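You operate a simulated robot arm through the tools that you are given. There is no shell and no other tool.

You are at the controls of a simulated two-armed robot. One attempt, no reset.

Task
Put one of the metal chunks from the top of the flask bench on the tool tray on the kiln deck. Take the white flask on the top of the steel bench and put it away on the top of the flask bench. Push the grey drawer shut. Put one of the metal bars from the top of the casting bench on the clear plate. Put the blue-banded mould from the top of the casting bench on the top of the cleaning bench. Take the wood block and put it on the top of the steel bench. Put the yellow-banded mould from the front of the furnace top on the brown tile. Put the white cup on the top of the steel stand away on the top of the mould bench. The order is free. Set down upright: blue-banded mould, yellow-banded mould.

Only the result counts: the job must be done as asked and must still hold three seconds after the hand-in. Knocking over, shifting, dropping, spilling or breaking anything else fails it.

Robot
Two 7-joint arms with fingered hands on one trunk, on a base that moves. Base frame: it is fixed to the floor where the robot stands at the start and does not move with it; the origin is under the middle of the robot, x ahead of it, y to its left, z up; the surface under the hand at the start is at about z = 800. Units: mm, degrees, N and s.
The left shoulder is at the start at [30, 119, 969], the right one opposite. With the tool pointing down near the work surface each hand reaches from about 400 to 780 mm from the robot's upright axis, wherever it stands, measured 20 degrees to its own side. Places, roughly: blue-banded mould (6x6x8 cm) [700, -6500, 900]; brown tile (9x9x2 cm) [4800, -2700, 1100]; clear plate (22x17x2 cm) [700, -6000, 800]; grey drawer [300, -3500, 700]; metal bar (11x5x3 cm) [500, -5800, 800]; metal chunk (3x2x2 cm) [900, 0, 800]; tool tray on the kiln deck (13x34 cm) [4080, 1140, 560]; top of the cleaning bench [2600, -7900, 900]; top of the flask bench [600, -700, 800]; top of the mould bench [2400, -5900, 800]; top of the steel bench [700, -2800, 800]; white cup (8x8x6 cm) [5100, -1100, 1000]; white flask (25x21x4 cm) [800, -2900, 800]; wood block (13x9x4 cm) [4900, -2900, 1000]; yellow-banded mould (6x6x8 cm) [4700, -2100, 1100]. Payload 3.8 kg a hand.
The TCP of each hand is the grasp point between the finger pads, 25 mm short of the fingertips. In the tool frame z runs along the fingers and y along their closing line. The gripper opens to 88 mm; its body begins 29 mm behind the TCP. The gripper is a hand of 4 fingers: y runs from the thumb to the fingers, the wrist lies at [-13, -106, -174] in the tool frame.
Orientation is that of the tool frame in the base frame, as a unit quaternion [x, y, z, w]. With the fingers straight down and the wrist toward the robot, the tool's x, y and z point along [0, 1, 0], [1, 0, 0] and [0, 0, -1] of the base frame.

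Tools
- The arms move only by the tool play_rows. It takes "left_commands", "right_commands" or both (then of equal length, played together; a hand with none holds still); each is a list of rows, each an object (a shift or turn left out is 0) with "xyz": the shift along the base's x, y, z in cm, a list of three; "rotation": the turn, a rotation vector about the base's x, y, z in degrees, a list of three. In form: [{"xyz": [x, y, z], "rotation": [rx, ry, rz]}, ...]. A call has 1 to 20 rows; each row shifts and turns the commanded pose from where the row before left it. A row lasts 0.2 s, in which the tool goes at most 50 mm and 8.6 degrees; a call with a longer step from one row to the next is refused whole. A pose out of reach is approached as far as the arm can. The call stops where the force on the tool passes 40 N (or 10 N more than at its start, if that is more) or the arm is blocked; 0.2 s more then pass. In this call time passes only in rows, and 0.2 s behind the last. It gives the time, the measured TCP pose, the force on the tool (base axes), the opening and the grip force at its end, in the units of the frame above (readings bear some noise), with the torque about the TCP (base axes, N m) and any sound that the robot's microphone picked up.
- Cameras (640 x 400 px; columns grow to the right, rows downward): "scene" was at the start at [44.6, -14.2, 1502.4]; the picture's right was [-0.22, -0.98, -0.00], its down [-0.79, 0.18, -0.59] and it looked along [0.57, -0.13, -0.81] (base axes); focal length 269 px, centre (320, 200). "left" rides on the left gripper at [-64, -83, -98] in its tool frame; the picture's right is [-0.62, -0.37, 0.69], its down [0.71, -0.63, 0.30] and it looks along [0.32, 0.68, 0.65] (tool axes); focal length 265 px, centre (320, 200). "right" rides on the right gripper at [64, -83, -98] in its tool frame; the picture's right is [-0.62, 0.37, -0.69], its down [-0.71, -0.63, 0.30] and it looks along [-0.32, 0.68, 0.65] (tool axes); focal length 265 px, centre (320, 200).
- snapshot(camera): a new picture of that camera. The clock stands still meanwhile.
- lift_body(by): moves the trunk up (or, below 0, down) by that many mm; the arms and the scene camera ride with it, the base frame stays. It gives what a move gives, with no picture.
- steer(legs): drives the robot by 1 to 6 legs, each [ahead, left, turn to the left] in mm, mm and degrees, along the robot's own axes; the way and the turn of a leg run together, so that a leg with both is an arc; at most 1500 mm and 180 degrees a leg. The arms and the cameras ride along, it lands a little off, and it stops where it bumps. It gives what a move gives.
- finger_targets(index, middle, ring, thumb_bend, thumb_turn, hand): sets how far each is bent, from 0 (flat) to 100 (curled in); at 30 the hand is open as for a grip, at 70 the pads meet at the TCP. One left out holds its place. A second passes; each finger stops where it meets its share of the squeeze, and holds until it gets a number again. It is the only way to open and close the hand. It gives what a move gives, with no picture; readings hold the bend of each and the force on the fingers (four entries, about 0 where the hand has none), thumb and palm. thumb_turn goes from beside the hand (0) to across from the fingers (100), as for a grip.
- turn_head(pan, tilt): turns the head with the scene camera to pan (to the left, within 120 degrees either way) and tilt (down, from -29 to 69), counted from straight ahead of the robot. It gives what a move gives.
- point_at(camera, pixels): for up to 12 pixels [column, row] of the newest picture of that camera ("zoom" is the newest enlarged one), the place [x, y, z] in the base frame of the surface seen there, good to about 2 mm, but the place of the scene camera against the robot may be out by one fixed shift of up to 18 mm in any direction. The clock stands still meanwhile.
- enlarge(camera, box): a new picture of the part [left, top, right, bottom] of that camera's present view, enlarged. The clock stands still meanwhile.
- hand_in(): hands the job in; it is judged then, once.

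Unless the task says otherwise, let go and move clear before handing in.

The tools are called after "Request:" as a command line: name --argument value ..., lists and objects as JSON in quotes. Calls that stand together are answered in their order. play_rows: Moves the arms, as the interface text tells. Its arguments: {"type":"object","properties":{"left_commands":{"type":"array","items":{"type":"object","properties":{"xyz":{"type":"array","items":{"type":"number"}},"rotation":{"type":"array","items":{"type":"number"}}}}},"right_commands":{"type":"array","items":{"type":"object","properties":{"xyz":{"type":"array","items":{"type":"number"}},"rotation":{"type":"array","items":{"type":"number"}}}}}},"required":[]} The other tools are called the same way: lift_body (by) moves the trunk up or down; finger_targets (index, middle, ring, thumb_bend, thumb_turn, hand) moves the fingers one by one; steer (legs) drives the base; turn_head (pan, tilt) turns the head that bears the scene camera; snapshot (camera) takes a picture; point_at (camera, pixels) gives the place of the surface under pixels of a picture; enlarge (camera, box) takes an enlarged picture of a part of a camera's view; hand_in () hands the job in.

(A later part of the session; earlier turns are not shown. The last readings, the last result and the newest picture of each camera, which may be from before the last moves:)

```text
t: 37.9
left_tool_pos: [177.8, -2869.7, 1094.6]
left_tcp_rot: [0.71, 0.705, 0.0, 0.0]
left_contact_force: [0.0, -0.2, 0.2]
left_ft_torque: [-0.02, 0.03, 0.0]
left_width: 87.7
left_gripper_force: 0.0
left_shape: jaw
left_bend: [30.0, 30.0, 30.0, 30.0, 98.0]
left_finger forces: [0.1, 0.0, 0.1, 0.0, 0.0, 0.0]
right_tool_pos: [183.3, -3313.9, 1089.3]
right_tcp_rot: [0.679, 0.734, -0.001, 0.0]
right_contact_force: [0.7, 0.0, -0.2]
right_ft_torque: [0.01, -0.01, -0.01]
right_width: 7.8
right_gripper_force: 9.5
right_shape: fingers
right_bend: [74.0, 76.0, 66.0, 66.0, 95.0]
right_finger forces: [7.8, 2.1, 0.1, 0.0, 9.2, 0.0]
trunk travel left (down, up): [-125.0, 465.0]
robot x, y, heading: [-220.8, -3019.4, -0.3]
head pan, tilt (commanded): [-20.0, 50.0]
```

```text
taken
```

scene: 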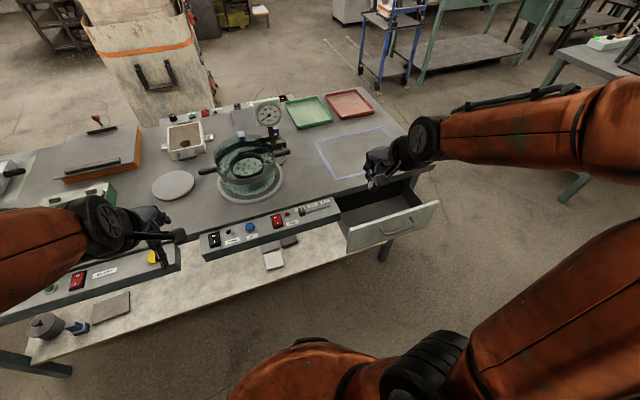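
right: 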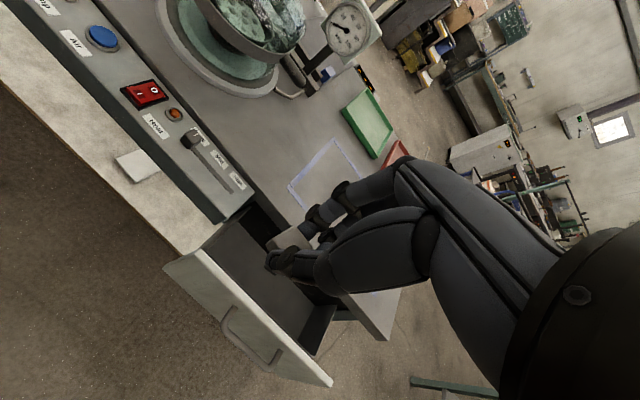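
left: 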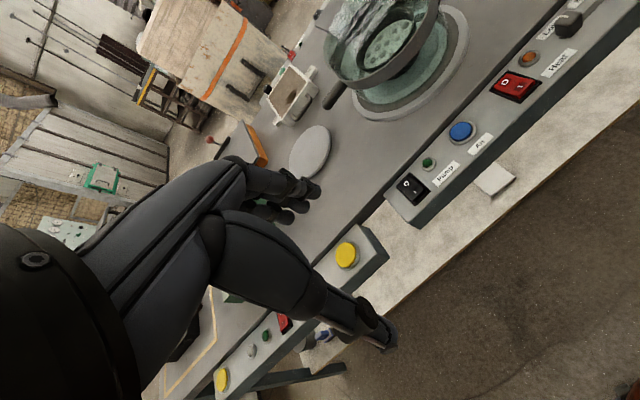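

The open drawer's front panel shows at scene (385,230) and right camera (250,320). I'll measure the panel and its handle.

Request:
point_at --camera "right" --pixels '[[168, 266], [245, 320], [328, 382], [200, 275], [290, 375], [230, 318], [268, 360], [250, 205], [225, 215], [345, 310], [385, 335], [300, 250]]'

Request:
point_at --camera "scene" --pixels '[[350, 235], [395, 222], [435, 205], [350, 245], [390, 235], [432, 218], [335, 210], [415, 185], [380, 195], [360, 150], [330, 225], [185, 140]]'

Request:
enlarge --camera "scene" --box '[300, 160, 460, 260]'

```text
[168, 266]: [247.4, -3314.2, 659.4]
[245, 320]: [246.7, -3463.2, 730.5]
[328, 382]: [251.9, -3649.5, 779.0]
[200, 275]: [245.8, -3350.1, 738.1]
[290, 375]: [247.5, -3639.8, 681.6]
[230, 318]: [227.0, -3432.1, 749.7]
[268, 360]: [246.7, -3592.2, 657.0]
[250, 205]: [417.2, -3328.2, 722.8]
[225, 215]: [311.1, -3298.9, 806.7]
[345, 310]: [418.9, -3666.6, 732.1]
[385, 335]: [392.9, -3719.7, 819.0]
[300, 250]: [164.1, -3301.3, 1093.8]
```

```text
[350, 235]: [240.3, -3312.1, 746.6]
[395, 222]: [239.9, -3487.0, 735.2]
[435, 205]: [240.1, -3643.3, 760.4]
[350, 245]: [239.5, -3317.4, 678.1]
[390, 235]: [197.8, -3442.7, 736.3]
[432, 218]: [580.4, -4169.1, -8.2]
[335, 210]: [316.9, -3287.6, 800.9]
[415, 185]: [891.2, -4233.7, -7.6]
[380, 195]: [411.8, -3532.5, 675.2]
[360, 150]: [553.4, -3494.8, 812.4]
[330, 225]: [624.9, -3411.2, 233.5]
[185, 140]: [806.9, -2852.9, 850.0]
```

```text
4.00 times, centred on (380, 210) of scene
```

zoom: 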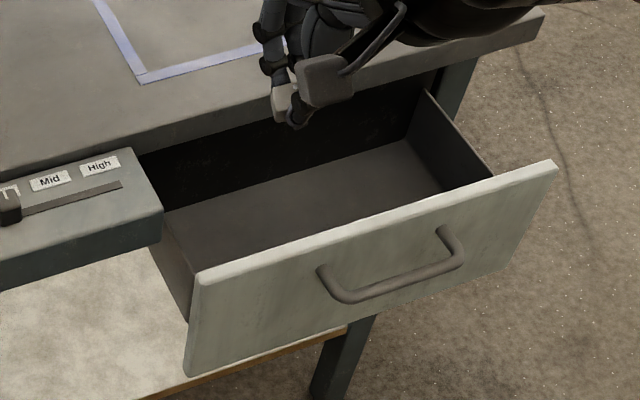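

The drawer panel's face is at x≈247, y −3312…−3650, z ≈655–790, with the handle between y≈−3430 and −3560; the bench front is at x≈393. I'll strafe so the free left hand faces the panel's right part (y≈−3605).

Request:
steer --legs '[[0, -740, 0]]'

Request:
turn_head --pan 15 --tilt 55

Request:
snapshot --camera "scene"

Request:
snapshot --camera "left"

```text
t: 41.9
left_tool_pos: [170.5, -3600.0, 1094.4]
left_tcp_rot: [0.71, 0.704, 0.0, 0.0]
left_contact_force: [0.0, 0.2, -0.1]
left_ft_torque: [0.0, 0.01, 0.02]
left_width: 87.6
left_gripper_force: 0.0
left_shape: jaw
left_bend: [30.0, 30.0, 30.0, 30.0, 98.0]
left_finger forces: [0.0, 0.1, 0.0, 0.0, 0.0, 0.0]
right_tool_pos: [177.4, -4044.6, 1088.8]
right_tcp_rot: [0.679, 0.735, 0.0, 0.0]
right_contact_force: [-0.5, -0.7, -0.4]
right_ft_torque: [0.0, 0.03, -0.05]
right_width: 7.6
right_gripper_force: 9.2
right_shape: fingers
right_bend: [74.0, 76.0, 66.0, 66.0, 95.0]
right_finger forces: [7.7, 2.3, 0.0, 0.0, 9.2, 0.0]
trunk travel left (down, up): [-125.0, 465.0]
robot x, y, heading: [-228.7, -3751.0, -0.5]
head pan, tilt (commanded): [-20.0, 50.0]
```

```text
t: 42.9
left_tool_pos: [172.1, -3599.1, 1094.3]
left_tcp_rot: [0.71, 0.705, 0.0, 0.0]
left_contact_force: [-0.5, 0.1, -0.1]
left_ft_torque: [-0.01, -0.01, 0.01]
left_width: 87.6
left_gripper_force: 0.1
left_shape: jaw
left_bend: [30.0, 30.0, 30.0, 30.0, 98.0]
left_finger forces: [0.0, 0.0, 0.0, 0.1, 0.0, 0.0]
right_tool_pos: [176.3, -4045.0, 1089.1]
right_tcp_rot: [0.678, 0.735, 0.0, -0.001]
right_contact_force: [0.0, -0.5, -0.5]
right_ft_torque: [0.0, -0.02, -0.03]
right_width: 7.5
right_gripper_force: 9.7
right_shape: fingers
right_bend: [74.0, 76.0, 66.0, 66.0, 95.0]
right_finger forces: [7.7, 2.2, 0.1, 0.1, 9.2, 0.1]
trunk travel left (down, up): [-125.0, 465.0]
robot x, y, heading: [-228.8, -3758.3, -0.4]
head pan, tilt (commanded): [15.0, 55.0]
```

```text
taken
```

scene: 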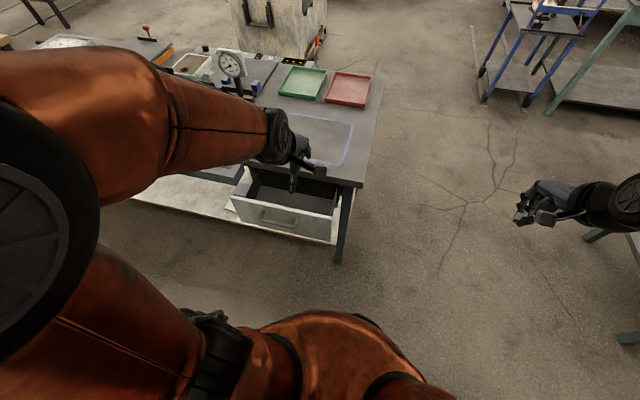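

```text
taken
```

left: 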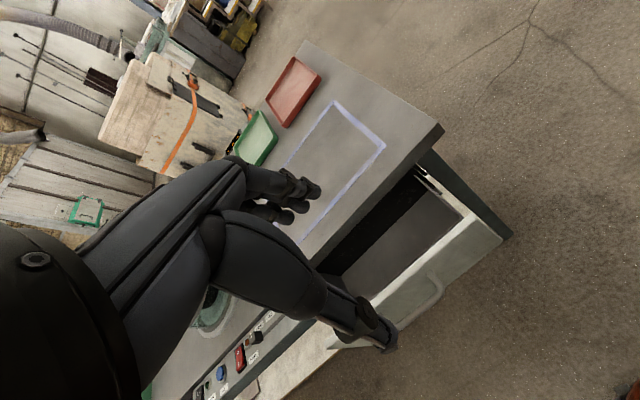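

The left hand is right in front of the panel's right part at a safe height. I'll back up 130 mm to give the arm room, then tilt the left hand forward ~50° while retracting.

Request:
steer --legs '[[-130, 0, 0]]'

Request:
play_rows --left_commands '[{"xyz": [0, 0, -4], "rotation": [0, -8.4, 0]}, {"xyz": [0, 0, -4], "rotation": [0, -8.4, 0]}, {"xyz": [0, 0, -4], "rotation": [0, -8.4, 0]}, {"xyz": [0, 0, -4], "rotation": [0, -8.4, 0]}, {"xyz": [0, 0, -4], "rotation": [0, -8.4, 0]}, {"xyz": [0, 0, -4], "rotation": [0, -8, 0]}, {"xyz": [0, 0, -4]}]'

Request:
snapshot --camera "left"

Request:
snapshot --camera "scene"

```text
t: 44.2
left_tool_pos: [38.1, -3597.7, 1094.7]
left_tcp_rot: [0.709, 0.705, 0.001, 0.001]
left_contact_force: [-0.1, -0.2, -0.1]
left_ft_torque: [0.02, 0.01, -0.01]
left_width: 87.6
left_gripper_force: 0.2
left_shape: jaw
left_bend: [30.0, 30.0, 30.0, 30.0, 98.0]
left_finger forces: [0.0, 0.0, 0.1, 0.0, 0.0, 0.0]
right_tool_pos: [44.0, -4041.9, 1089.1]
right_tcp_rot: [0.678, 0.735, 0.001, 0.0]
right_contact_force: [-0.8, -0.4, -1.1]
right_ft_torque: [-0.03, -0.03, 0.0]
right_width: 7.5
right_gripper_force: 9.3
right_shape: fingers
right_bend: [74.0, 76.0, 66.0, 66.0, 95.0]
right_finger forces: [7.6, 2.1, 0.1, 0.0, 9.2, 0.0]
trunk travel left (down, up): [-125.0, 465.0]
robot x, y, heading: [-358.7, -3752.1, -0.2]
head pan, tilt (commanded): [15.0, 55.0]
```

```text
t: 45.8
left_tool_pos: [85.9, -3598.4, 815.3]
left_tcp_rot: [0.643, 0.639, 0.299, 0.299]
left_contact_force: [0.4, -0.2, 0.9]
left_ft_torque: [0.02, -0.04, -0.01]
left_width: 88.1
left_gripper_force: 0.0
left_shape: jaw
left_bend: [30.0, 30.0, 30.0, 30.0, 98.0]
left_finger forces: [0.0, 0.1, 0.0, 0.0, 0.1, 0.0]
left hand out of reach, approached as far as the arm can: row 2, 3
right_tool_pos: [45.5, -4041.8, 1088.5]
right_tcp_rot: [0.678, 0.735, 0.0, 0.0]
right_contact_force: [0.3, 0.4, 0.3]
right_ft_torque: [0.02, -0.01, -0.01]
right_width: 7.7
right_gripper_force: 9.2
right_shape: fingers
right_bend: [74.0, 76.0, 66.0, 66.0, 95.0]
right_finger forces: [7.7, 2.1, 0.0, 0.0, 9.2, 0.1]
trunk travel left (down, up): [-125.0, 465.0]
robot x, y, heading: [-361.5, -3753.8, -0.6]
head pan, tilt (commanded): [15.0, 55.0]
```

```text
taken
```

left: 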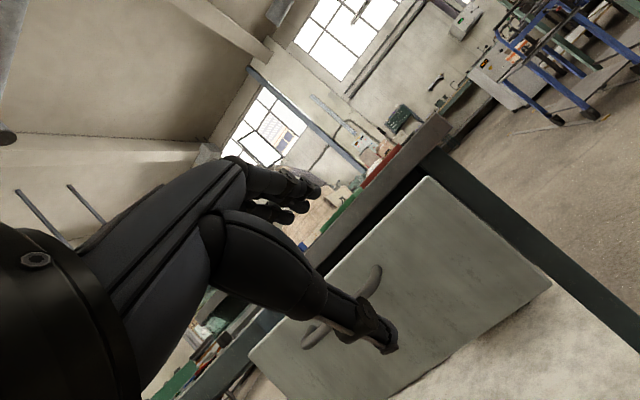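

```text
taken
```

scene: 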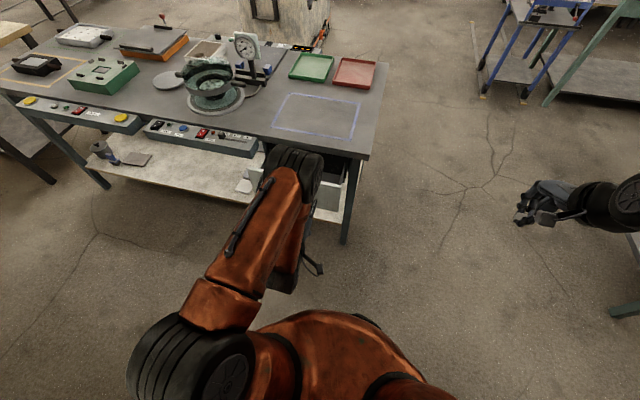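

The hand is now tilted forward at [86,-3598,815] and the panel (left camera 400,280) is ahead. I'll lower to z≈705 then move forward toward the panel.

Request:
play_rows --left_commands '[{"xyz": [1, 0, -3.7]}, {"xyz": [1, 0, -3.7]}, {"xyz": [1, 0, -3.6]}, {"xyz": [3, 0, 0]}, {"xyz": [3, 0, 0]}]'

Request:
snapshot --camera "left"

```text
t: 47.0
left_tool_pos: [175.1, -3599.1, 705.8]
left_tcp_rot: [0.643, 0.639, 0.299, 0.298]
left_contact_force: [0.0, -0.3, 0.9]
left_ft_torque: [0.01, 0.0, 0.02]
left_width: 87.9
left_gripper_force: 0.1
left_shape: jaw
left_bend: [30.0, 30.0, 30.0, 30.0, 98.0]
left_finger forces: [0.1, 0.0, 0.0, 0.0, 0.0, 0.1]
right_tool_pos: [46.2, -4042.6, 1088.9]
right_tcp_rot: [0.679, 0.734, 0.0, 0.001]
right_contact_force: [-0.4, -2.0, -0.5]
right_ft_torque: [-0.02, -0.02, -0.02]
right_width: 7.7
right_gripper_force: 9.7
right_shape: fingers
right_bend: [74.0, 76.0, 66.0, 66.0, 95.0]
right_finger forces: [7.6, 2.1, 0.1, 0.0, 9.2, 0.0]
trunk travel left (down, up): [-125.0, 465.0]
robot x, y, heading: [-361.4, -3755.0, -0.2]
head pan, tilt (commanded): [15.0, 55.0]
```

```text
taken
```

left: 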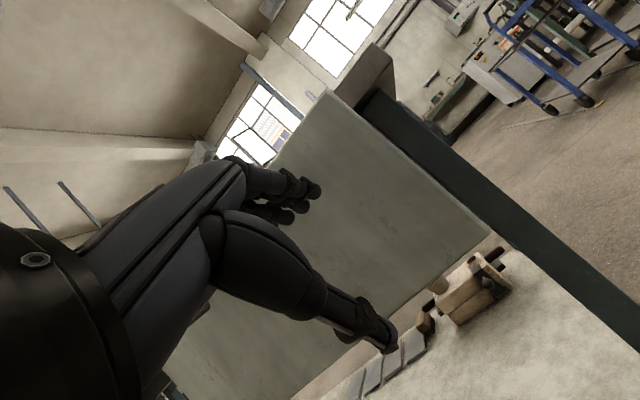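

Fingertips are in front of the panel, clear of the handle. I'll push forward 12 cm slowly.

Request:
play_rows --left_commands '[{"xyz": [1, 0, 0]}, {"xyz": [1, 0, 0]}, {"xyz": [1, 0, 0]}, {"xyz": [1, 0, 0]}, {"xyz": [1, 0, 0]}, {"xyz": [1, 0, 0]}, {"xyz": [1, 0, 0]}, {"xyz": [1, 0, 0]}, {"xyz": [1, 0, 0]}, {"xyz": [1, 0, 0]}, {"xyz": [1, 0, 0]}, {"xyz": [1, 0, 0]}]'

Request:
snapshot --camera "left"

Request:
snapshot --camera "scene"

```text
t: 49.6
left_tool_pos: [296.2, -3599.0, 706.8]
left_tcp_rot: [0.643, 0.639, 0.3, 0.299]
left_contact_force: [-0.6, -0.4, 0.0]
left_ft_torque: [0.0, -0.01, 0.0]
left_width: 87.4
left_gripper_force: 0.1
left_shape: jaw
left_bend: [30.0, 30.0, 30.0, 30.0, 98.0]
left_finger forces: [0.0, 0.8, 0.1, 0.1, 0.0, 0.1]
right_tool_pos: [45.7, -4042.9, 1088.3]
right_tcp_rot: [0.678, 0.735, 0.0, 0.0]
right_contact_force: [-0.4, 0.1, -1.7]
right_ft_torque: [0.04, 0.03, -0.02]
right_width: 7.6
right_gripper_force: 9.4
right_shape: fingers
right_bend: [74.0, 76.0, 66.0, 66.0, 95.0]
right_finger forces: [7.6, 2.1, 0.1, 0.1, 9.2, 0.1]
trunk travel left (down, up): [-125.0, 465.0]
robot x, y, heading: [-361.2, -3754.9, -0.4]
head pan, tilt (commanded): [15.0, 55.0]
```

```text
taken
```

left: 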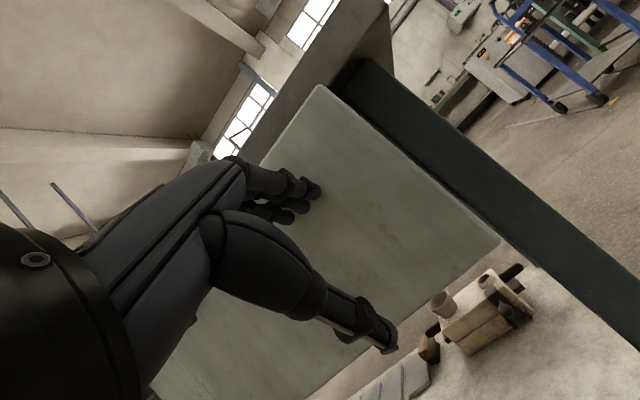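

```text
taken
```

scene: 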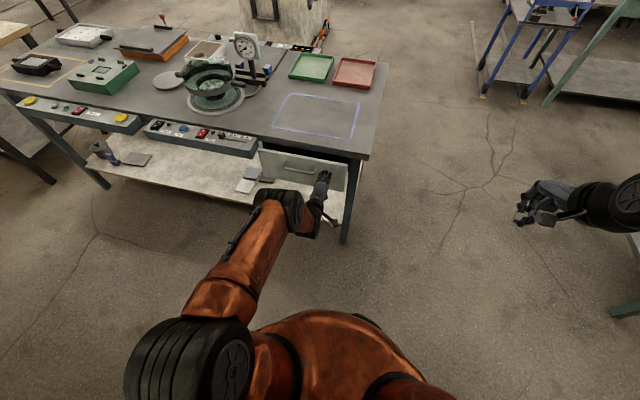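

The drawer is sliding in easily (panel now around x≈343). I'll keep pushing until it meets resistance.

Request:
play_rows --left_commands '[{"xyz": [1, 0, 0]}, {"xyz": [1, 0, 0]}, {"xyz": [1, 0, 0]}, {"xyz": [0.7, 0, 0]}, {"xyz": [0.7, 0, 0]}, {"xyz": [0.5, 0, 0]}, {"xyz": [0.5, 0, 0]}, {"xyz": [0.5, 0, 0]}, {"xyz": [0.5, 0, 0]}, {"xyz": [0.5, 0, 0]}]'

Request:
snapshot --camera "left"

Request:
snapshot --camera "scene"

```text
t: 50.9
left_tool_pos: [333.7, -3599.9, 702.6]
left_tcp_rot: [0.644, 0.639, 0.297, 0.297]
left_contact_force: [-29.6, 0.4, 7.1]
left_ft_torque: [-0.06, -1.23, -0.17]
left_width: 86.8
left_gripper_force: 0.1
left_shape: jaw
left_bend: [30.0, 31.0, 30.0, 30.0, 98.0]
left_finger forces: [25.5, 3.7, 0.0, 0.0, 0.0, 0.0]
right_tool_pos: [42.3, -4042.2, 1089.6]
right_tcp_rot: [0.677, 0.736, 0.0, 0.0]
right_contact_force: [0.9, 0.4, -0.4]
right_ft_torque: [0.02, -0.03, 0.0]
right_width: 7.7
right_gripper_force: 9.2
right_shape: fingers
right_bend: [74.0, 76.0, 66.0, 66.0, 95.0]
right_finger forces: [7.6, 2.1, 0.0, 0.0, 9.1, 0.0]
trunk travel left (down, up): [-125.0, 465.0]
robot x, y, heading: [-360.9, -3752.6, -0.4]
head pan, tilt (commanded): [15.0, 55.0]
stopped in row 6 (left hand): the force on the tool passed its limit at 47 N (the readings are from after the stop); the commanded pose is now the measured one
```

```text
taken
```

left: 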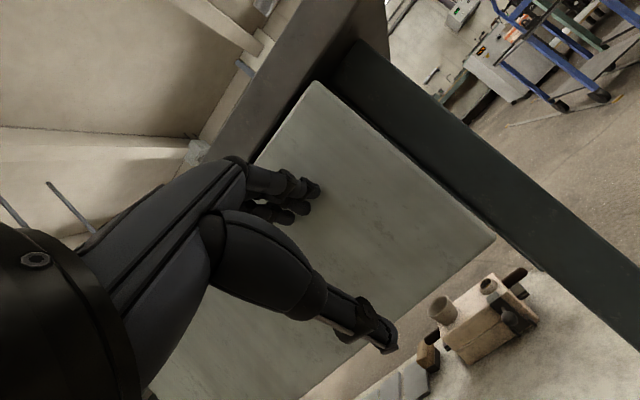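

```text
taken
```

scene: 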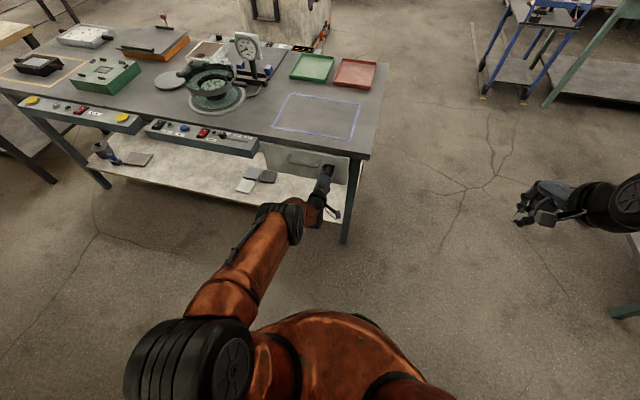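

It stopped with ~30 N at x≈334, likely at the end stop. I'll measure the panel against the bench frame to confirm it is shut.

Request:
point_at --camera "left" --pixels '[[400, 200], [350, 130], [470, 230], [320, 90], [430, 160], [500, 220], [345, 65], [300, 60], [400, 290]]'

Request:
point_at --camera "scene" --pixels '[[280, 160], [270, 150], [350, 185], [356, 180], [320, 150], [260, 150]]'

Request:
enlarge --camera "scene" --box '[230, 110, 390, 210]'

```text
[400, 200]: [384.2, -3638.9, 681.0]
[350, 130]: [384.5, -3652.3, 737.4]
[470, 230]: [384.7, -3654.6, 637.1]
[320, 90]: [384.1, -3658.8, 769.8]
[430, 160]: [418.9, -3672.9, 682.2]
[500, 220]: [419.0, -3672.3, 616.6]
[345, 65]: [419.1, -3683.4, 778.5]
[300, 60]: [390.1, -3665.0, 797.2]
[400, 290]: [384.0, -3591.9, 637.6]
```

```text
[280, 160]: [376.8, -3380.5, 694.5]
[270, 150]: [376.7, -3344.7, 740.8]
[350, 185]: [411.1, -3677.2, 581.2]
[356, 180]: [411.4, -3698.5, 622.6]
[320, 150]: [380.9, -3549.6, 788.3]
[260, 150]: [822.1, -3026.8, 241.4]
```

```text
4.00 times, centred on (310, 160) of scene
```

zoom: 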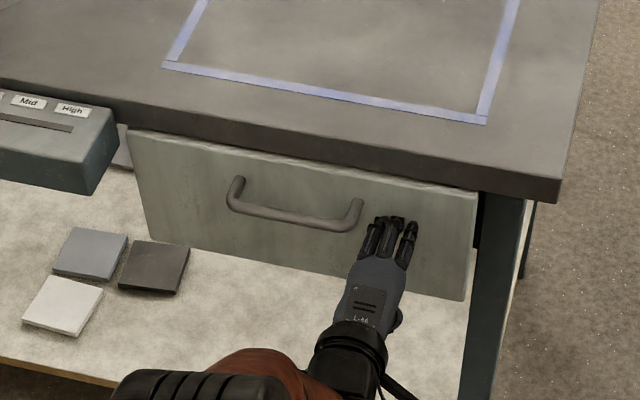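

The panel sits at x=384, almost flush with the bench edge (390). I'll push once more to confirm it's at the stop.

Request:
play_rows --left_commands '[{"xyz": [-0.6, 0, 0]}, {"xyz": [0.3, 0, 0]}, {"xyz": [0.3, 0, 0]}, {"xyz": [0.3, 0, 0]}, {"xyz": [0.3, 0, 0]}, {"xyz": [0.3, 0, 0]}]'

Request:
snapshot --camera "left"

Request:
point_at --camera "left" --pixels '[[400, 200], [350, 130], [470, 230]]'

```text
t: 51.8
left_tool_pos: [332.0, -3598.9, 701.9]
left_tcp_rot: [0.644, 0.639, 0.297, 0.297]
left_contact_force: [-26.7, 0.1, 7.5]
left_ft_torque: [-0.05, -1.15, -0.21]
left_width: 86.9
left_gripper_force: 0.1
left_shape: jaw
left_bend: [30.0, 31.0, 30.0, 30.0, 98.0]
left_finger forces: [23.9, 2.7, 0.0, 0.0, 0.0, 0.0]
right_tool_pos: [41.6, -4041.7, 1089.6]
right_tcp_rot: [0.677, 0.736, 0.001, 0.0]
right_contact_force: [0.2, -0.9, -0.4]
right_ft_torque: [-0.02, 0.01, 0.01]
right_width: 7.6
right_gripper_force: 9.6
right_shape: fingers
right_bend: [74.0, 76.0, 66.0, 66.0, 95.0]
right_finger forces: [7.6, 2.1, 0.0, 0.1, 9.1, 0.0]
trunk travel left (down, up): [-125.0, 465.0]
robot x, y, heading: [-362.1, -3750.5, -0.3]
head pan, tilt (commanded): [15.0, 55.0]
stopped in row 4 (left hand): the force on the tool passed its limit at 43 N (the readings are from after the stop); the commanded pose is now the measured one
```

```text
taken
```

left: 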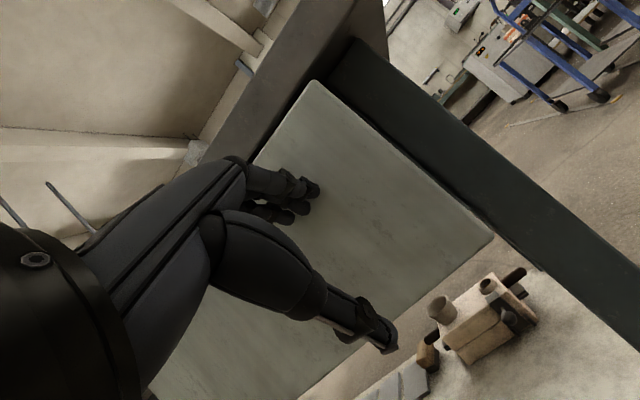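

```text
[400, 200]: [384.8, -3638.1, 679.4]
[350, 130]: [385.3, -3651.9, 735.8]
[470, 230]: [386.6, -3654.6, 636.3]
```

The panel hasn't moved beyond x≈385 under 43 N, so the drawer is shut. I'll retract the left hand and raise it back to carrying pose.

Request:
play_rows --left_commands '[{"xyz": [-3, 0, 0]}, {"xyz": [-4, 0, 0]}, {"xyz": [-4, 0, 0]}, {"xyz": [-4, 0, 2]}, {"xyz": [-1, 0, 4]}, {"xyz": [0, 0, 4.5]}, {"xyz": [0, 0, 4.5]}, {"xyz": [0, 0, 4], "rotation": [0, 8.4, 0]}, {"xyz": [0, 0, 4], "rotation": [0, 8.4, 0]}, {"xyz": [0, 0, 4], "rotation": [0, 8.4, 0]}, {"xyz": [0, 0, 4], "rotation": [0, 8.4, 0]}, {"xyz": [0, 0, 4], "rotation": [0, 8.4, 0]}, {"xyz": [0, 0, 4], "rotation": [0, 8, 0]}]'

Request:
turn_head --pan -25 --tilt 25

Request:
snapshot --camera "scene"

```text
t: 54.6
left_tool_pos: [176.0, -3600.8, 1091.7]
left_tcp_rot: [0.709, 0.705, -0.004, -0.001]
left_contact_force: [0.6, -0.2, 0.2]
left_ft_torque: [-0.06, 0.0, -0.02]
left_width: 87.6
left_gripper_force: 0.0
left_shape: jaw
left_bend: [30.0, 30.0, 30.0, 30.0, 98.0]
left_finger forces: [0.0, 0.1, 0.0, 0.0, 0.1, 0.0]
right_tool_pos: [45.3, -4042.4, 1089.4]
right_tcp_rot: [0.677, 0.736, 0.001, -0.001]
right_contact_force: [-0.8, 0.2, -0.6]
right_ft_torque: [0.02, -0.01, -0.01]
right_width: 7.4
right_gripper_force: 9.6
right_shape: fingers
right_bend: [74.0, 76.0, 66.0, 66.0, 95.0]
right_finger forces: [7.7, 2.0, 0.0, 0.0, 9.2, 0.1]
trunk travel left (down, up): [-125.0, 465.0]
robot x, y, heading: [-363.5, -3758.0, -0.4]
head pan, tilt (commanded): [15.0, 55.0]
```

```text
t: 55.7
left_tool_pos: [176.6, -3600.2, 1090.7]
left_tcp_rot: [0.71, 0.704, -0.004, 0.0]
left_contact_force: [0.5, -0.5, -0.4]
left_ft_torque: [0.01, -0.03, -0.01]
left_width: 88.1
left_gripper_force: 0.1
left_shape: jaw
left_bend: [30.0, 30.0, 30.0, 30.0, 98.0]
left_finger forces: [0.0, 0.0, 0.1, 0.0, 0.0, 0.0]
right_tool_pos: [46.0, -4041.6, 1088.8]
right_tcp_rot: [0.678, 0.735, 0.0, 0.0]
right_contact_force: [-0.8, 0.3, -0.7]
right_ft_torque: [-0.01, -0.01, 0.01]
right_width: 7.4
right_gripper_force: 9.3
right_shape: fingers
right_bend: [74.0, 76.0, 66.0, 66.0, 95.0]
right_finger forces: [7.5, 2.1, 0.0, 0.0, 9.2, 0.0]
trunk travel left (down, up): [-125.0, 465.0]
robot x, y, heading: [-361.9, -3756.0, -0.1]
head pan, tilt (commanded): [-25.0, 25.0]
```

```text
taken
```

scene: 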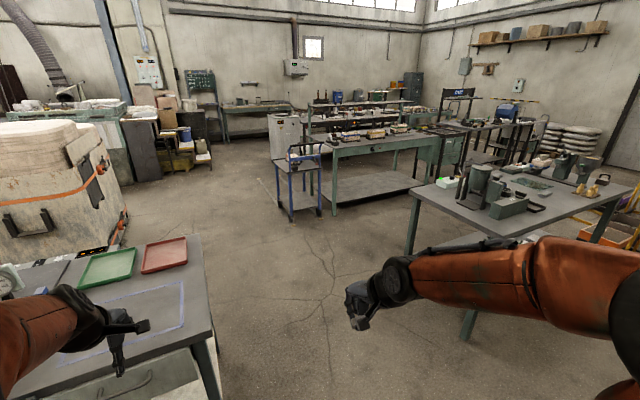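

The way ahead between the steel bench (left) and the next bench (right, corner at 410,195) looks open. I'll measure its bounds.

Request:
point_at --camera "scene" --pixels '[[412, 190], [405, 250], [213, 335], [185, 238], [290, 215], [130, 210], [120, 240], [330, 215], [515, 242], [480, 330], [250, 200], [210, 170]]'

Request:
enlarge --camera "scene" --box '[250, 70, 640, 314]'

```text
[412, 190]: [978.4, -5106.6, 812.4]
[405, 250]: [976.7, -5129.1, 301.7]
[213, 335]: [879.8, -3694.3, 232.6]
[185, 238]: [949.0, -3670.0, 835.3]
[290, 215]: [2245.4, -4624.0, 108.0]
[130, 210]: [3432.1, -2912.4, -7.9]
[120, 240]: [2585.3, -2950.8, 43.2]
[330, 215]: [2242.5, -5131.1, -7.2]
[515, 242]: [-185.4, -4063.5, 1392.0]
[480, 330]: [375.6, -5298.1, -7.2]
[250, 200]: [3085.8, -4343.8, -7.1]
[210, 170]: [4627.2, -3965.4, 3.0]
```

```text
1.64 times, centred on (445, 192) of scene
```

zoom: 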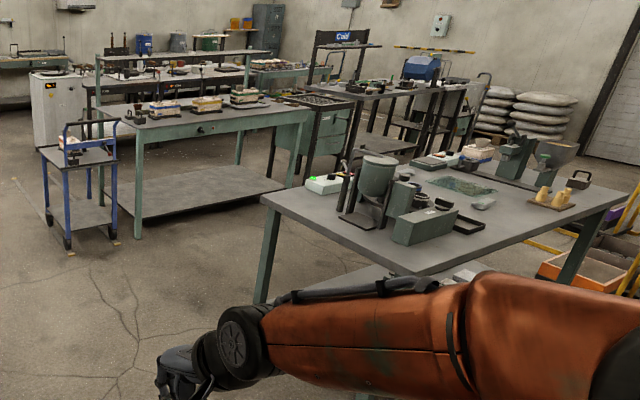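

The gap is ~1.4 m wide (steel bench end y≈−3700, casting bench corner [978,−5106]). I'll drive through the middle to the far side.

Request:
steer --legs '[[0, -600, 0], [1000, 0, 0], [860, 0, 0]]'

Request:
turn_head --pan 60 --tilt 25

Request:
snapshot --camera "scene"

```text
t: 68.0
left_tool_pos: [2024.4, -4207.3, 1091.2]
left_tcp_rot: [0.708, 0.706, -0.003, -0.002]
left_contact_force: [0.5, 0.5, 0.4]
left_ft_torque: [0.0, -0.04, -0.01]
left_width: 87.7
left_gripper_force: 0.1
left_shape: jaw
left_bend: [30.0, 30.0, 30.0, 30.0, 98.0]
left_finger forces: [0.0, 0.0, 0.0, 0.0, 0.0, 0.0]
right_tool_pos: [1893.6, -4649.8, 1087.6]
right_tcp_rot: [0.676, 0.737, 0.0, 0.0]
right_contact_force: [-0.3, -0.5, 0.3]
right_ft_torque: [0.01, 0.0, -0.03]
right_width: 7.4
right_gripper_force: 9.7
right_shape: fingers
right_bend: [74.0, 76.0, 66.0, 66.0, 95.0]
right_finger forces: [7.6, 2.1, 0.1, 0.1, 9.3, 0.0]
trunk travel left (down, up): [-125.0, 465.0]
robot x, y, heading: [1488.5, -4360.4, -0.2]
head pan, tilt (commanded): [-25.0, 25.0]
```

```text
t: 69.6
left_tool_pos: [2023.9, -4205.3, 1091.6]
left_tcp_rot: [0.708, 0.706, -0.003, -0.002]
left_contact_force: [0.5, -0.6, -0.4]
left_ft_torque: [-0.05, -0.01, 0.01]
left_width: 87.8
left_gripper_force: 0.0
left_shape: jaw
left_bend: [30.0, 30.0, 30.0, 30.0, 98.0]
left_finger forces: [0.1, 0.0, 0.0, 0.1, 0.0, 0.0]
right_tool_pos: [1892.7, -4649.1, 1088.6]
right_tcp_rot: [0.677, 0.736, 0.0, 0.0]
right_contact_force: [-0.8, 0.4, -1.3]
right_ft_torque: [0.0, -0.04, -0.06]
right_width: 7.4
right_gripper_force: 9.2
right_shape: fingers
right_bend: [74.0, 76.0, 66.0, 66.0, 95.0]
right_finger forces: [7.6, 2.1, 0.0, 0.0, 9.1, 0.0]
trunk travel left (down, up): [-125.0, 465.0]
robot x, y, heading: [1482.2, -4363.7, 0.2]
head pan, tilt (commanded): [60.0, 25.0]
```

```text
taken
```

scene: 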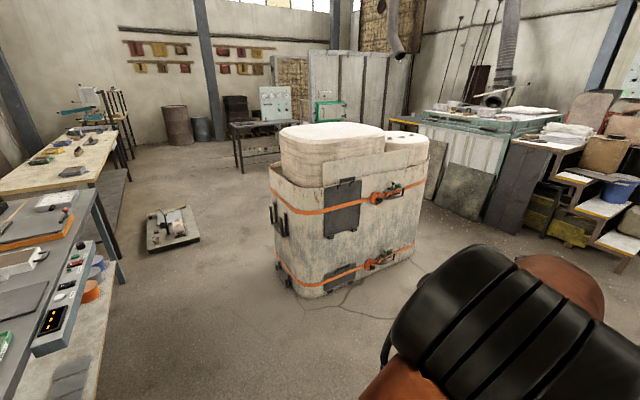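

There's a low platform with tools on the floor at (172,230), plus a console on the steel bench's far side at (60,310). I'll measure these obstacles.

Request:
point_at --camera "scene" --pixels '[[150, 250], [200, 240], [145, 215], [190, 210], [50, 345], [98, 250], [120, 280], [295, 295], [340, 275], [275, 240], [415, 255], [100, 170]]'

Request:
enlarge --camera "scene" --box '[100, 80, 500, 330]'

```text
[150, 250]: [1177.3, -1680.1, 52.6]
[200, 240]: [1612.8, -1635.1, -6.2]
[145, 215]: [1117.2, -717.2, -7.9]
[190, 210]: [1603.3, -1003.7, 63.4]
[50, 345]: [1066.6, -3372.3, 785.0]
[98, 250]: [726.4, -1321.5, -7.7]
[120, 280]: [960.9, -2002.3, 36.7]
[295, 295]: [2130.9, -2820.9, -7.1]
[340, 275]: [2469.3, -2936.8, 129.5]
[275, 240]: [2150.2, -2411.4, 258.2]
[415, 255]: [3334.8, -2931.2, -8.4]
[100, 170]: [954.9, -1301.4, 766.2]
```

```text
1.60 times, centred on (300, 205) of scene
```

zoom: 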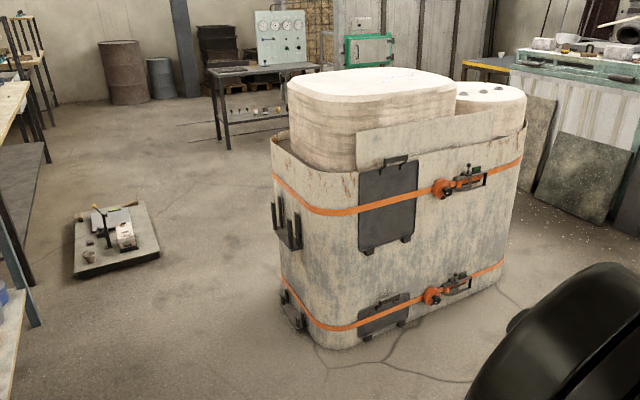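

The floor board spans about x 1170–1610, y −1680…? beside the flask bench. I'll measure its northern edge and the flask bench far edge for a place to set the white flask.

Request:
point_at --camera "zoom" --pixels '[[85, 212], [142, 202], [75, 275], [158, 252], [125, 235], [100, 200], [150, 195], [60, 220], [275, 300], [315, 345], [265, 130], [285, 100]]'

Request:
enlarge --camera "scene" --box '[0, 110, 160, 270]'

```text
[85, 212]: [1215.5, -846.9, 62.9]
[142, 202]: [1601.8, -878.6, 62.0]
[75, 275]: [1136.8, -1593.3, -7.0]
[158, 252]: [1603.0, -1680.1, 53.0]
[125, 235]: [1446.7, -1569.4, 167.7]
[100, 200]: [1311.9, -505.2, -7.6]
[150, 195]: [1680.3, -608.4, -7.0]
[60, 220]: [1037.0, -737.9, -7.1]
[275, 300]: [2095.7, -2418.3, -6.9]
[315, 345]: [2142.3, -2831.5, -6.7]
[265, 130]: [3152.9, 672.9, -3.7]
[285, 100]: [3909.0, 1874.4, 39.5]
```

```text
2.50 times, centred on (80, 190) of scene
```

zoom: 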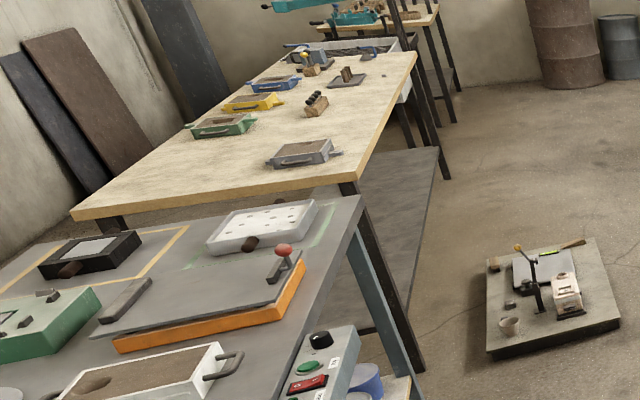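

The board covers x 1190–1605, y −1680…−845. I'll pull the left hand back in, turn around to face the steel bench's far side, and strafe toward the white flask for a look.

Request:
play_rows --left_commands '[{"xyz": [-4, 0, 0]}, {"xyz": [-4, 0, 0]}, {"xyz": [-4, 0, 0]}]'

Request:
steer --legs '[[0, 0, 180], [0, -1450, 0]]'

Request:
turn_head --pan 0 --tilt 50

Request:
snapshot --camera "scene"

```text
t: 70.4
left_tool_pos: [1902.0, -4206.2, 1092.1]
left_tcp_rot: [0.709, 0.706, -0.003, -0.001]
left_contact_force: [-0.6, -0.5, 0.1]
left_ft_torque: [0.03, -0.01, 0.02]
left_width: 87.8
left_gripper_force: 0.1
left_shape: jaw
left_bend: [30.0, 30.0, 30.0, 30.0, 98.0]
left_finger forces: [0.0, 0.1, 0.1, 0.0, 0.1, 0.1]
right_tool_pos: [1893.0, -4648.9, 1089.6]
right_tcp_rot: [0.677, 0.736, 0.001, 0.0]
right_contact_force: [0.0, 0.5, -0.4]
right_ft_torque: [0.01, 0.01, 0.0]
right_width: 7.7
right_gripper_force: 9.2
right_shape: fingers
right_bend: [74.0, 76.0, 66.0, 66.0, 95.0]
right_finger forces: [7.5, 2.2, 0.1, 0.0, 9.1, 0.0]
trunk travel left (down, up): [-125.0, 465.0]
robot x, y, heading: [1483.9, -4360.5, -0.0]
head pan, tilt (commanded): [60.0, 25.0]
```

```text
t: 84.9
left_tool_pos: [1041.2, -3085.8, 1091.5]
left_tcp_rot: [0.716, -0.698, 0.001, -0.003]
left_contact_force: [0.2, -0.6, 0.1]
left_ft_torque: [0.0, 0.02, 0.02]
left_width: 87.9
left_gripper_force: 0.0
left_shape: jaw
left_bend: [30.0, 30.0, 30.0, 30.0, 98.0]
left_finger forces: [0.1, 0.0, 0.1, 0.0, 0.0, 0.0]
right_tool_pos: [1038.8, -2642.1, 1088.6]
right_tcp_rot: [0.746, -0.666, 0.001, 0.0]
right_contact_force: [0.3, -0.3, -0.7]
right_ft_torque: [0.0, 0.03, 0.0]
right_width: 7.3
right_gripper_force: 9.8
right_shape: fingers
right_bend: [74.0, 76.0, 66.0, 66.0, 95.0]
right_finger forces: [7.7, 2.0, 0.1, 0.1, 9.2, 0.0]
trunk travel left (down, up): [-125.0, 465.0]
robot x, y, heading: [1452.9, -2921.8, -178.6]
head pan, tilt (commanded): [60.0, 25.0]
```

```text
t: 86.2
left_tool_pos: [1041.7, -3085.9, 1090.6]
left_tcp_rot: [0.715, -0.699, 0.001, -0.003]
left_contact_force: [-0.4, 0.5, -0.5]
left_ft_torque: [0.04, 0.04, 0.03]
left_width: 87.9
left_gripper_force: 0.0
left_shape: jaw
left_bend: [30.0, 30.0, 30.0, 30.0, 98.0]
left_finger forces: [0.1, 0.0, 0.0, 0.1, 0.1, 0.1]
right_tool_pos: [1037.9, -2642.8, 1088.4]
right_tcp_rot: [0.746, -0.666, 0.0, 0.0]
right_contact_force: [-0.1, -0.1, 0.1]
right_ft_torque: [0.0, 0.03, -0.02]
right_width: 7.6
right_gripper_force: 9.2
right_shape: fingers
right_bend: [74.0, 76.0, 66.0, 66.0, 95.0]
right_finger forces: [7.7, 2.1, 0.0, 0.0, 9.1, 0.0]
trunk travel left (down, up): [-125.0, 465.0]
robot x, y, heading: [1455.8, -2920.3, -178.4]
head pan, tilt (commanded): [0.0, 50.0]
```

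```text
taken
```

scene: 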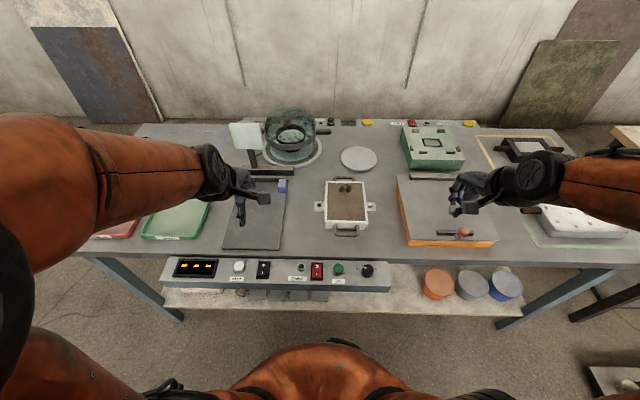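

The white flask is at (346,205), with loop handles at its near end (345,230) and far end (345,182), lugs left and right. I'll zoom and measure.

Request:
enlarge --camera "scene" --box '[280, 160, 410, 250]'

Request:
point_at --camera "zoom" --pixels '[[325, 380], [260, 340], [395, 340], [325, 90], [220, 320], [430, 320], [180, 235], [470, 235], [225, 130], [420, 130], [325, 300], [325, 120]]'

```text
4.44 times, centred on (345, 205) of scene
```

zoom: 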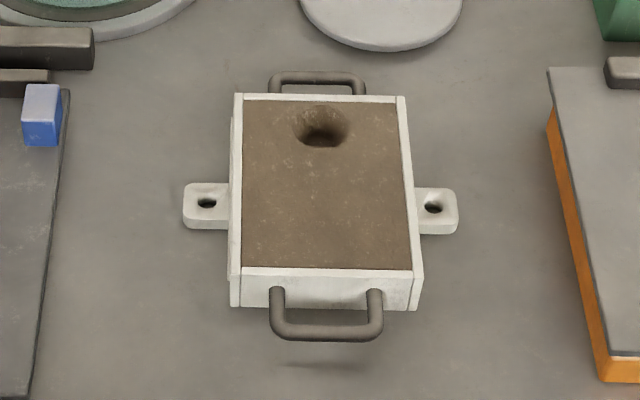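

```text
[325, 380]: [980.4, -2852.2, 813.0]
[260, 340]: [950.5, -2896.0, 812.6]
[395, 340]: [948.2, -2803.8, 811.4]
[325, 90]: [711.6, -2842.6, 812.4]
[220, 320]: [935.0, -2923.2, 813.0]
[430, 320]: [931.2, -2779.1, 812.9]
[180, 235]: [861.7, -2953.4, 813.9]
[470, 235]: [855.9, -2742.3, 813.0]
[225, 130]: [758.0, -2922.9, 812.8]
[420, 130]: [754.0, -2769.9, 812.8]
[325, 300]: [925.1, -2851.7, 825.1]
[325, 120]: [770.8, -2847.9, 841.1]
```

Frame ≈16×12 cm with lugs on both sides, so I'll carry it with both hands by the lugs later; the chunk must be delivered first. I'll drive northeast between the bin and the floor board toward the kiln.

Request:
steer --legs '[[-45, -470, 0], [0, 0, -128]]'

Request:
turn_head --pan 0 --tilt 30

Request:
snapshot --camera "scene"

```text
t: 94.4
left_tool_pos: [1610.7, -2016.2, 1091.0]
left_tcp_rot: [0.315, 0.949, -0.003, 0.0]
left_contact_force: [-1.1, 0.0, -0.8]
left_ft_torque: [0.01, 0.03, 0.03]
left_width: 87.9
left_gripper_force: 0.1
left_shape: jaw
left_bend: [30.0, 30.0, 30.0, 30.0, 98.0]
left_finger forces: [0.1, 0.1, 0.0, 0.1, 0.0, 0.1]
right_tool_pos: [1961.1, -2288.8, 1089.6]
right_tcp_rot: [0.272, 0.962, 0.0, 0.0]
right_contact_force: [0.1, 0.2, -0.6]
right_ft_torque: [0.03, -0.02, 0.02]
right_width: 7.4
right_gripper_force: 9.0
right_shape: fingers
right_bend: [74.0, 76.0, 66.0, 66.0, 95.0]
right_finger forces: [7.7, 2.0, 0.1, 0.1, 9.1, 0.0]
trunk travel left (down, up): [-125.0, 465.0]
robot x, y, heading: [1486.8, -2444.8, 53.4]
head pan, tilt (commanded): [0.0, 50.0]
```

```text
t: 95.2
left_tool_pos: [1610.7, -2018.2, 1092.1]
left_tcp_rot: [0.316, 0.949, -0.003, 0.0]
left_contact_force: [0.2, -0.4, -0.1]
left_ft_torque: [0.01, -0.03, 0.01]
left_width: 87.7
left_gripper_force: 0.2
left_shape: jaw
left_bend: [30.0, 30.0, 30.0, 30.0, 98.0]
left_finger forces: [0.0, 0.0, 0.1, 0.0, 0.0, 0.0]
right_tool_pos: [1961.3, -2288.6, 1087.6]
right_tcp_rot: [0.272, 0.962, 0.0, 0.0]
right_contact_force: [-0.3, 0.1, -0.4]
right_ft_torque: [-0.01, 0.03, 0.0]
right_width: 7.6
right_gripper_force: 9.4
right_shape: fingers
right_bend: [74.0, 76.0, 66.0, 66.0, 95.0]
right_finger forces: [7.6, 2.0, 0.0, 0.0, 9.2, 0.1]
trunk travel left (down, up): [-125.0, 465.0]
robot x, y, heading: [1487.5, -2445.5, 53.1]
head pan, tilt (commanded): [0.0, 30.0]
```

```text
taken
```

scene: 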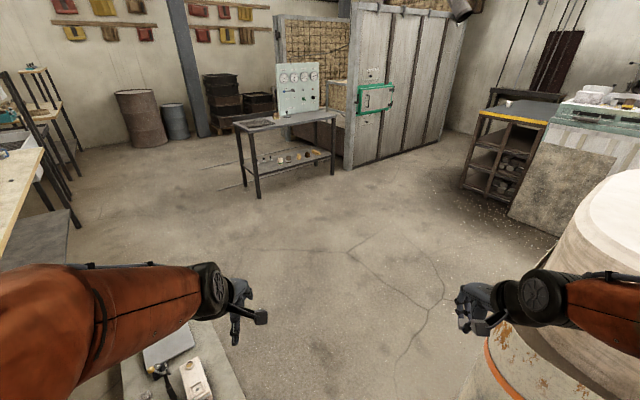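

The way northeast looks open; the bin is close on my right (600,200). I'll check the bin's extents and the board on the left before driving.

Request:
point_at --camera "scene" --pixels '[[560, 260], [620, 190], [500, 330], [480, 370], [490, 290], [190, 340], [225, 370], [240, 190], [330, 140], [260, 190], [355, 165], [465, 185]]'

```text
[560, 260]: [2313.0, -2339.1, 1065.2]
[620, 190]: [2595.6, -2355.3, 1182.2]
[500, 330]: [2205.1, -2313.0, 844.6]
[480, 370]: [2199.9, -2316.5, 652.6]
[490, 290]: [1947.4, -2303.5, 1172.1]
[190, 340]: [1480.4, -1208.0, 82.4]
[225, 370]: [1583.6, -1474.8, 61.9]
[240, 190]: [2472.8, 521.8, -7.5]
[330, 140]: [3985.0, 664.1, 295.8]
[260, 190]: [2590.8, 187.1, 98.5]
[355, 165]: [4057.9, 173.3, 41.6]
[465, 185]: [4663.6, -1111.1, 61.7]
```

The path is clear. I'll drive 1200 mm ahead and look at the kiln and the gauge table in front of it.

Request:
steer --legs '[[1200, 0, 0]]'

Request:
turn_head --pan 10 --tilt 25

Request:
snapshot --camera "scene"

```text
t: 101.3
left_tool_pos: [2328.4, -1052.0, 1090.9]
left_tcp_rot: [0.316, 0.949, -0.003, 0.0]
left_contact_force: [0.1, 0.1, 0.0]
left_ft_torque: [0.03, -0.03, 0.02]
left_width: 87.8
left_gripper_force: 0.0
left_shape: jaw
left_bend: [30.0, 30.0, 30.0, 30.0, 98.0]
left_finger forces: [0.0, 0.0, 0.0, 0.0, 0.0, 0.1]
right_tool_pos: [2680.2, -1325.8, 1087.8]
right_tcp_rot: [0.273, 0.962, 0.0, 0.0]
right_contact_force: [0.4, 0.3, -0.3]
right_ft_torque: [-0.01, 0.01, -0.01]
right_width: 7.4
right_gripper_force: 9.5
right_shape: fingers
right_bend: [74.0, 76.0, 66.0, 66.0, 95.0]
right_finger forces: [7.7, 2.0, 0.0, 0.0, 9.2, 0.1]
trunk travel left (down, up): [-125.0, 465.0]
robot x, y, heading: [2201.6, -1478.5, 53.4]
head pan, tilt (commanded): [0.0, 30.0]
```

```text
t: 102.0
left_tool_pos: [2329.0, -1054.0, 1091.0]
left_tcp_rot: [0.316, 0.949, -0.002, 0.0]
left_contact_force: [-0.6, 0.4, -0.3]
left_ft_torque: [-0.05, 0.0, 0.02]
left_width: 88.0
left_gripper_force: 0.0
left_shape: jaw
left_bend: [30.0, 30.0, 30.0, 30.0, 98.0]
left_finger forces: [0.0, 0.1, 0.0, 0.1, 0.0, 0.1]
right_tool_pos: [2678.7, -1326.1, 1088.9]
right_tcp_rot: [0.273, 0.962, 0.0, -0.001]
right_contact_force: [0.0, -0.6, -0.3]
right_ft_torque: [0.04, 0.0, -0.01]
right_width: 7.5
right_gripper_force: 9.3
right_shape: fingers
right_bend: [74.0, 76.0, 66.0, 66.0, 95.0]
right_finger forces: [7.8, 2.1, 0.0, 0.0, 9.2, 0.0]
trunk travel left (down, up): [-125.0, 465.0]
robot x, y, heading: [2205.6, -1482.1, 53.2]
head pan, tilt (commanded): [10.0, 25.0]
```

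```text
taken
```

scene: 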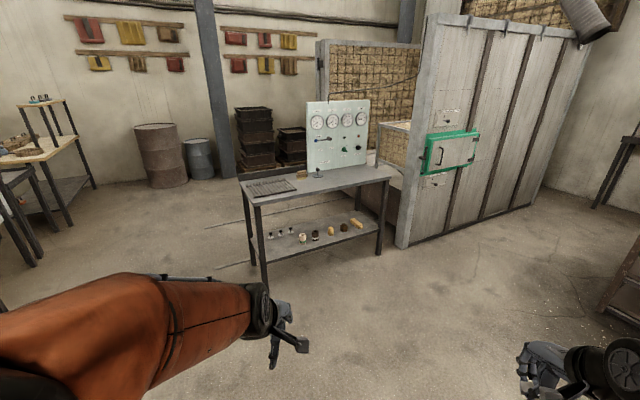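

Request:
point_at --camera "scene" --pixels '[[240, 185], [265, 275], [380, 250], [395, 175], [402, 240], [250, 240], [320, 145], [365, 115], [325, 100], [420, 15], [300, 210], [220, 250]]'

Request:
enlarge --camera "scene" --box '[200, 10, 460, 270]'

```text
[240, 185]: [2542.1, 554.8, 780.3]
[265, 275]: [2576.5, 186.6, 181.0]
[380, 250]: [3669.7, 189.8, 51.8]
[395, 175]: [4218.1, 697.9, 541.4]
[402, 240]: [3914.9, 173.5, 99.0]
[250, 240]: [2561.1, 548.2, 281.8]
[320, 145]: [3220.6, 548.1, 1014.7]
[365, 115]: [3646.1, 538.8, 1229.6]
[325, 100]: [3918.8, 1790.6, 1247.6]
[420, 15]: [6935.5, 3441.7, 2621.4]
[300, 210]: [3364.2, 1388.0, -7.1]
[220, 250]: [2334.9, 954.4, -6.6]
```

```text
1.54 times, centred on (330, 140) of scene
```

zoom: 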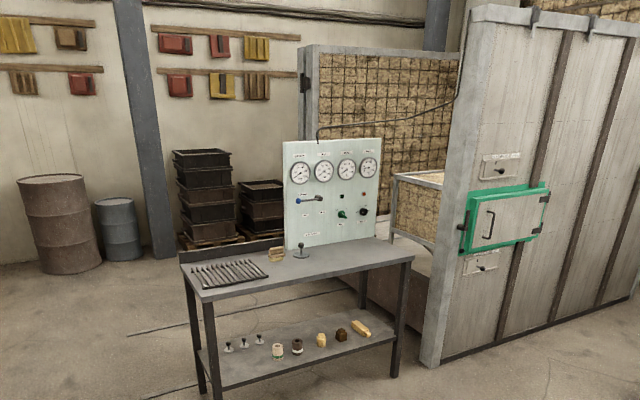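

The gauge table spans x 2540–3700, y 180–555; the kiln opens west at x≈3900, y 250–1790. I'll go around the table's west end to y≈1140, then face the kiln.

Request:
steer --legs '[[0, 0, 36.6], [1310, 110, 0], [1310, 0, 0], [0, 0, -90]]'

Request:
turn_head --pan 0 --tilt 20

Request:
snapshot --camera "scene"

```text
t: 120.4
left_tool_pos: [2543.7, 1279.3, 1090.8]
left_tcp_rot: [0.719, 0.695, -0.003, -0.002]
left_contact_force: [-0.2, 0.3, -0.3]
left_ft_torque: [0.03, 0.02, 0.01]
left_width: 87.7
left_gripper_force: 0.0
left_shape: jaw
left_bend: [30.0, 30.0, 30.0, 30.0, 98.0]
left_finger forces: [0.0, 0.0, 0.1, 0.1, 0.0, 0.1]
right_tool_pos: [2520.1, 836.6, 1088.7]
right_tcp_rot: [0.687, 0.726, 0.0, 0.0]
right_contact_force: [1.4, -0.1, -0.4]
right_ft_torque: [0.0, -0.01, -0.01]
right_width: 7.5
right_gripper_force: 9.6
right_shape: fingers
right_bend: [74.0, 76.0, 66.0, 66.0, 95.0]
right_finger forces: [7.7, 1.9, 0.0, 0.1, 9.1, 0.1]
trunk travel left (down, up): [-125.0, 465.0]
robot x, y, heading: [2120.2, 1140.1, -1.7]
head pan, tilt (commanded): [10.0, 25.0]
```

```text
t: 121.1
left_tool_pos: [2543.9, 1278.9, 1091.0]
left_tcp_rot: [0.719, 0.695, -0.002, -0.001]
left_contact_force: [-0.4, 0.1, -0.4]
left_ft_torque: [-0.02, 0.0, 0.03]
left_width: 88.0
left_gripper_force: 0.0
left_shape: jaw
left_bend: [30.0, 30.0, 30.0, 30.0, 98.0]
left_finger forces: [0.1, 0.1, 0.0, 0.1, 0.0, 0.0]
right_tool_pos: [2520.2, 835.8, 1087.7]
right_tcp_rot: [0.687, 0.726, 0.0, 0.0]
right_contact_force: [0.2, 0.4, -0.7]
right_ft_torque: [0.02, -0.04, 0.0]
right_width: 7.6
right_gripper_force: 9.0
right_shape: fingers
right_bend: [74.0, 76.0, 66.0, 66.0, 95.0]
right_finger forces: [7.7, 2.0, 0.0, 0.0, 9.2, 0.1]
trunk travel left (down, up): [-125.0, 465.0]
robot x, y, heading: [2119.9, 1138.1, -1.9]
head pan, tilt (commanded): [0.0, 20.0]
```

```text
taken
```

scene: 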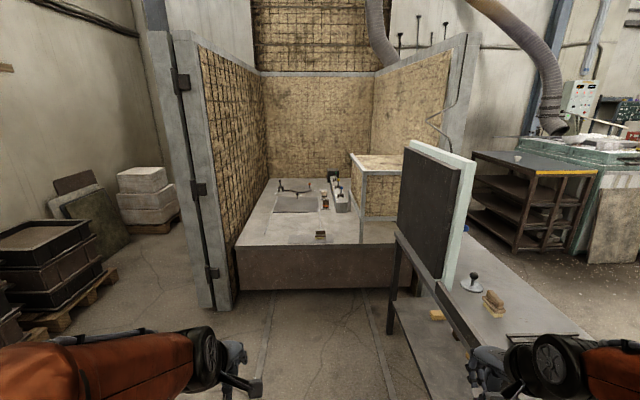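

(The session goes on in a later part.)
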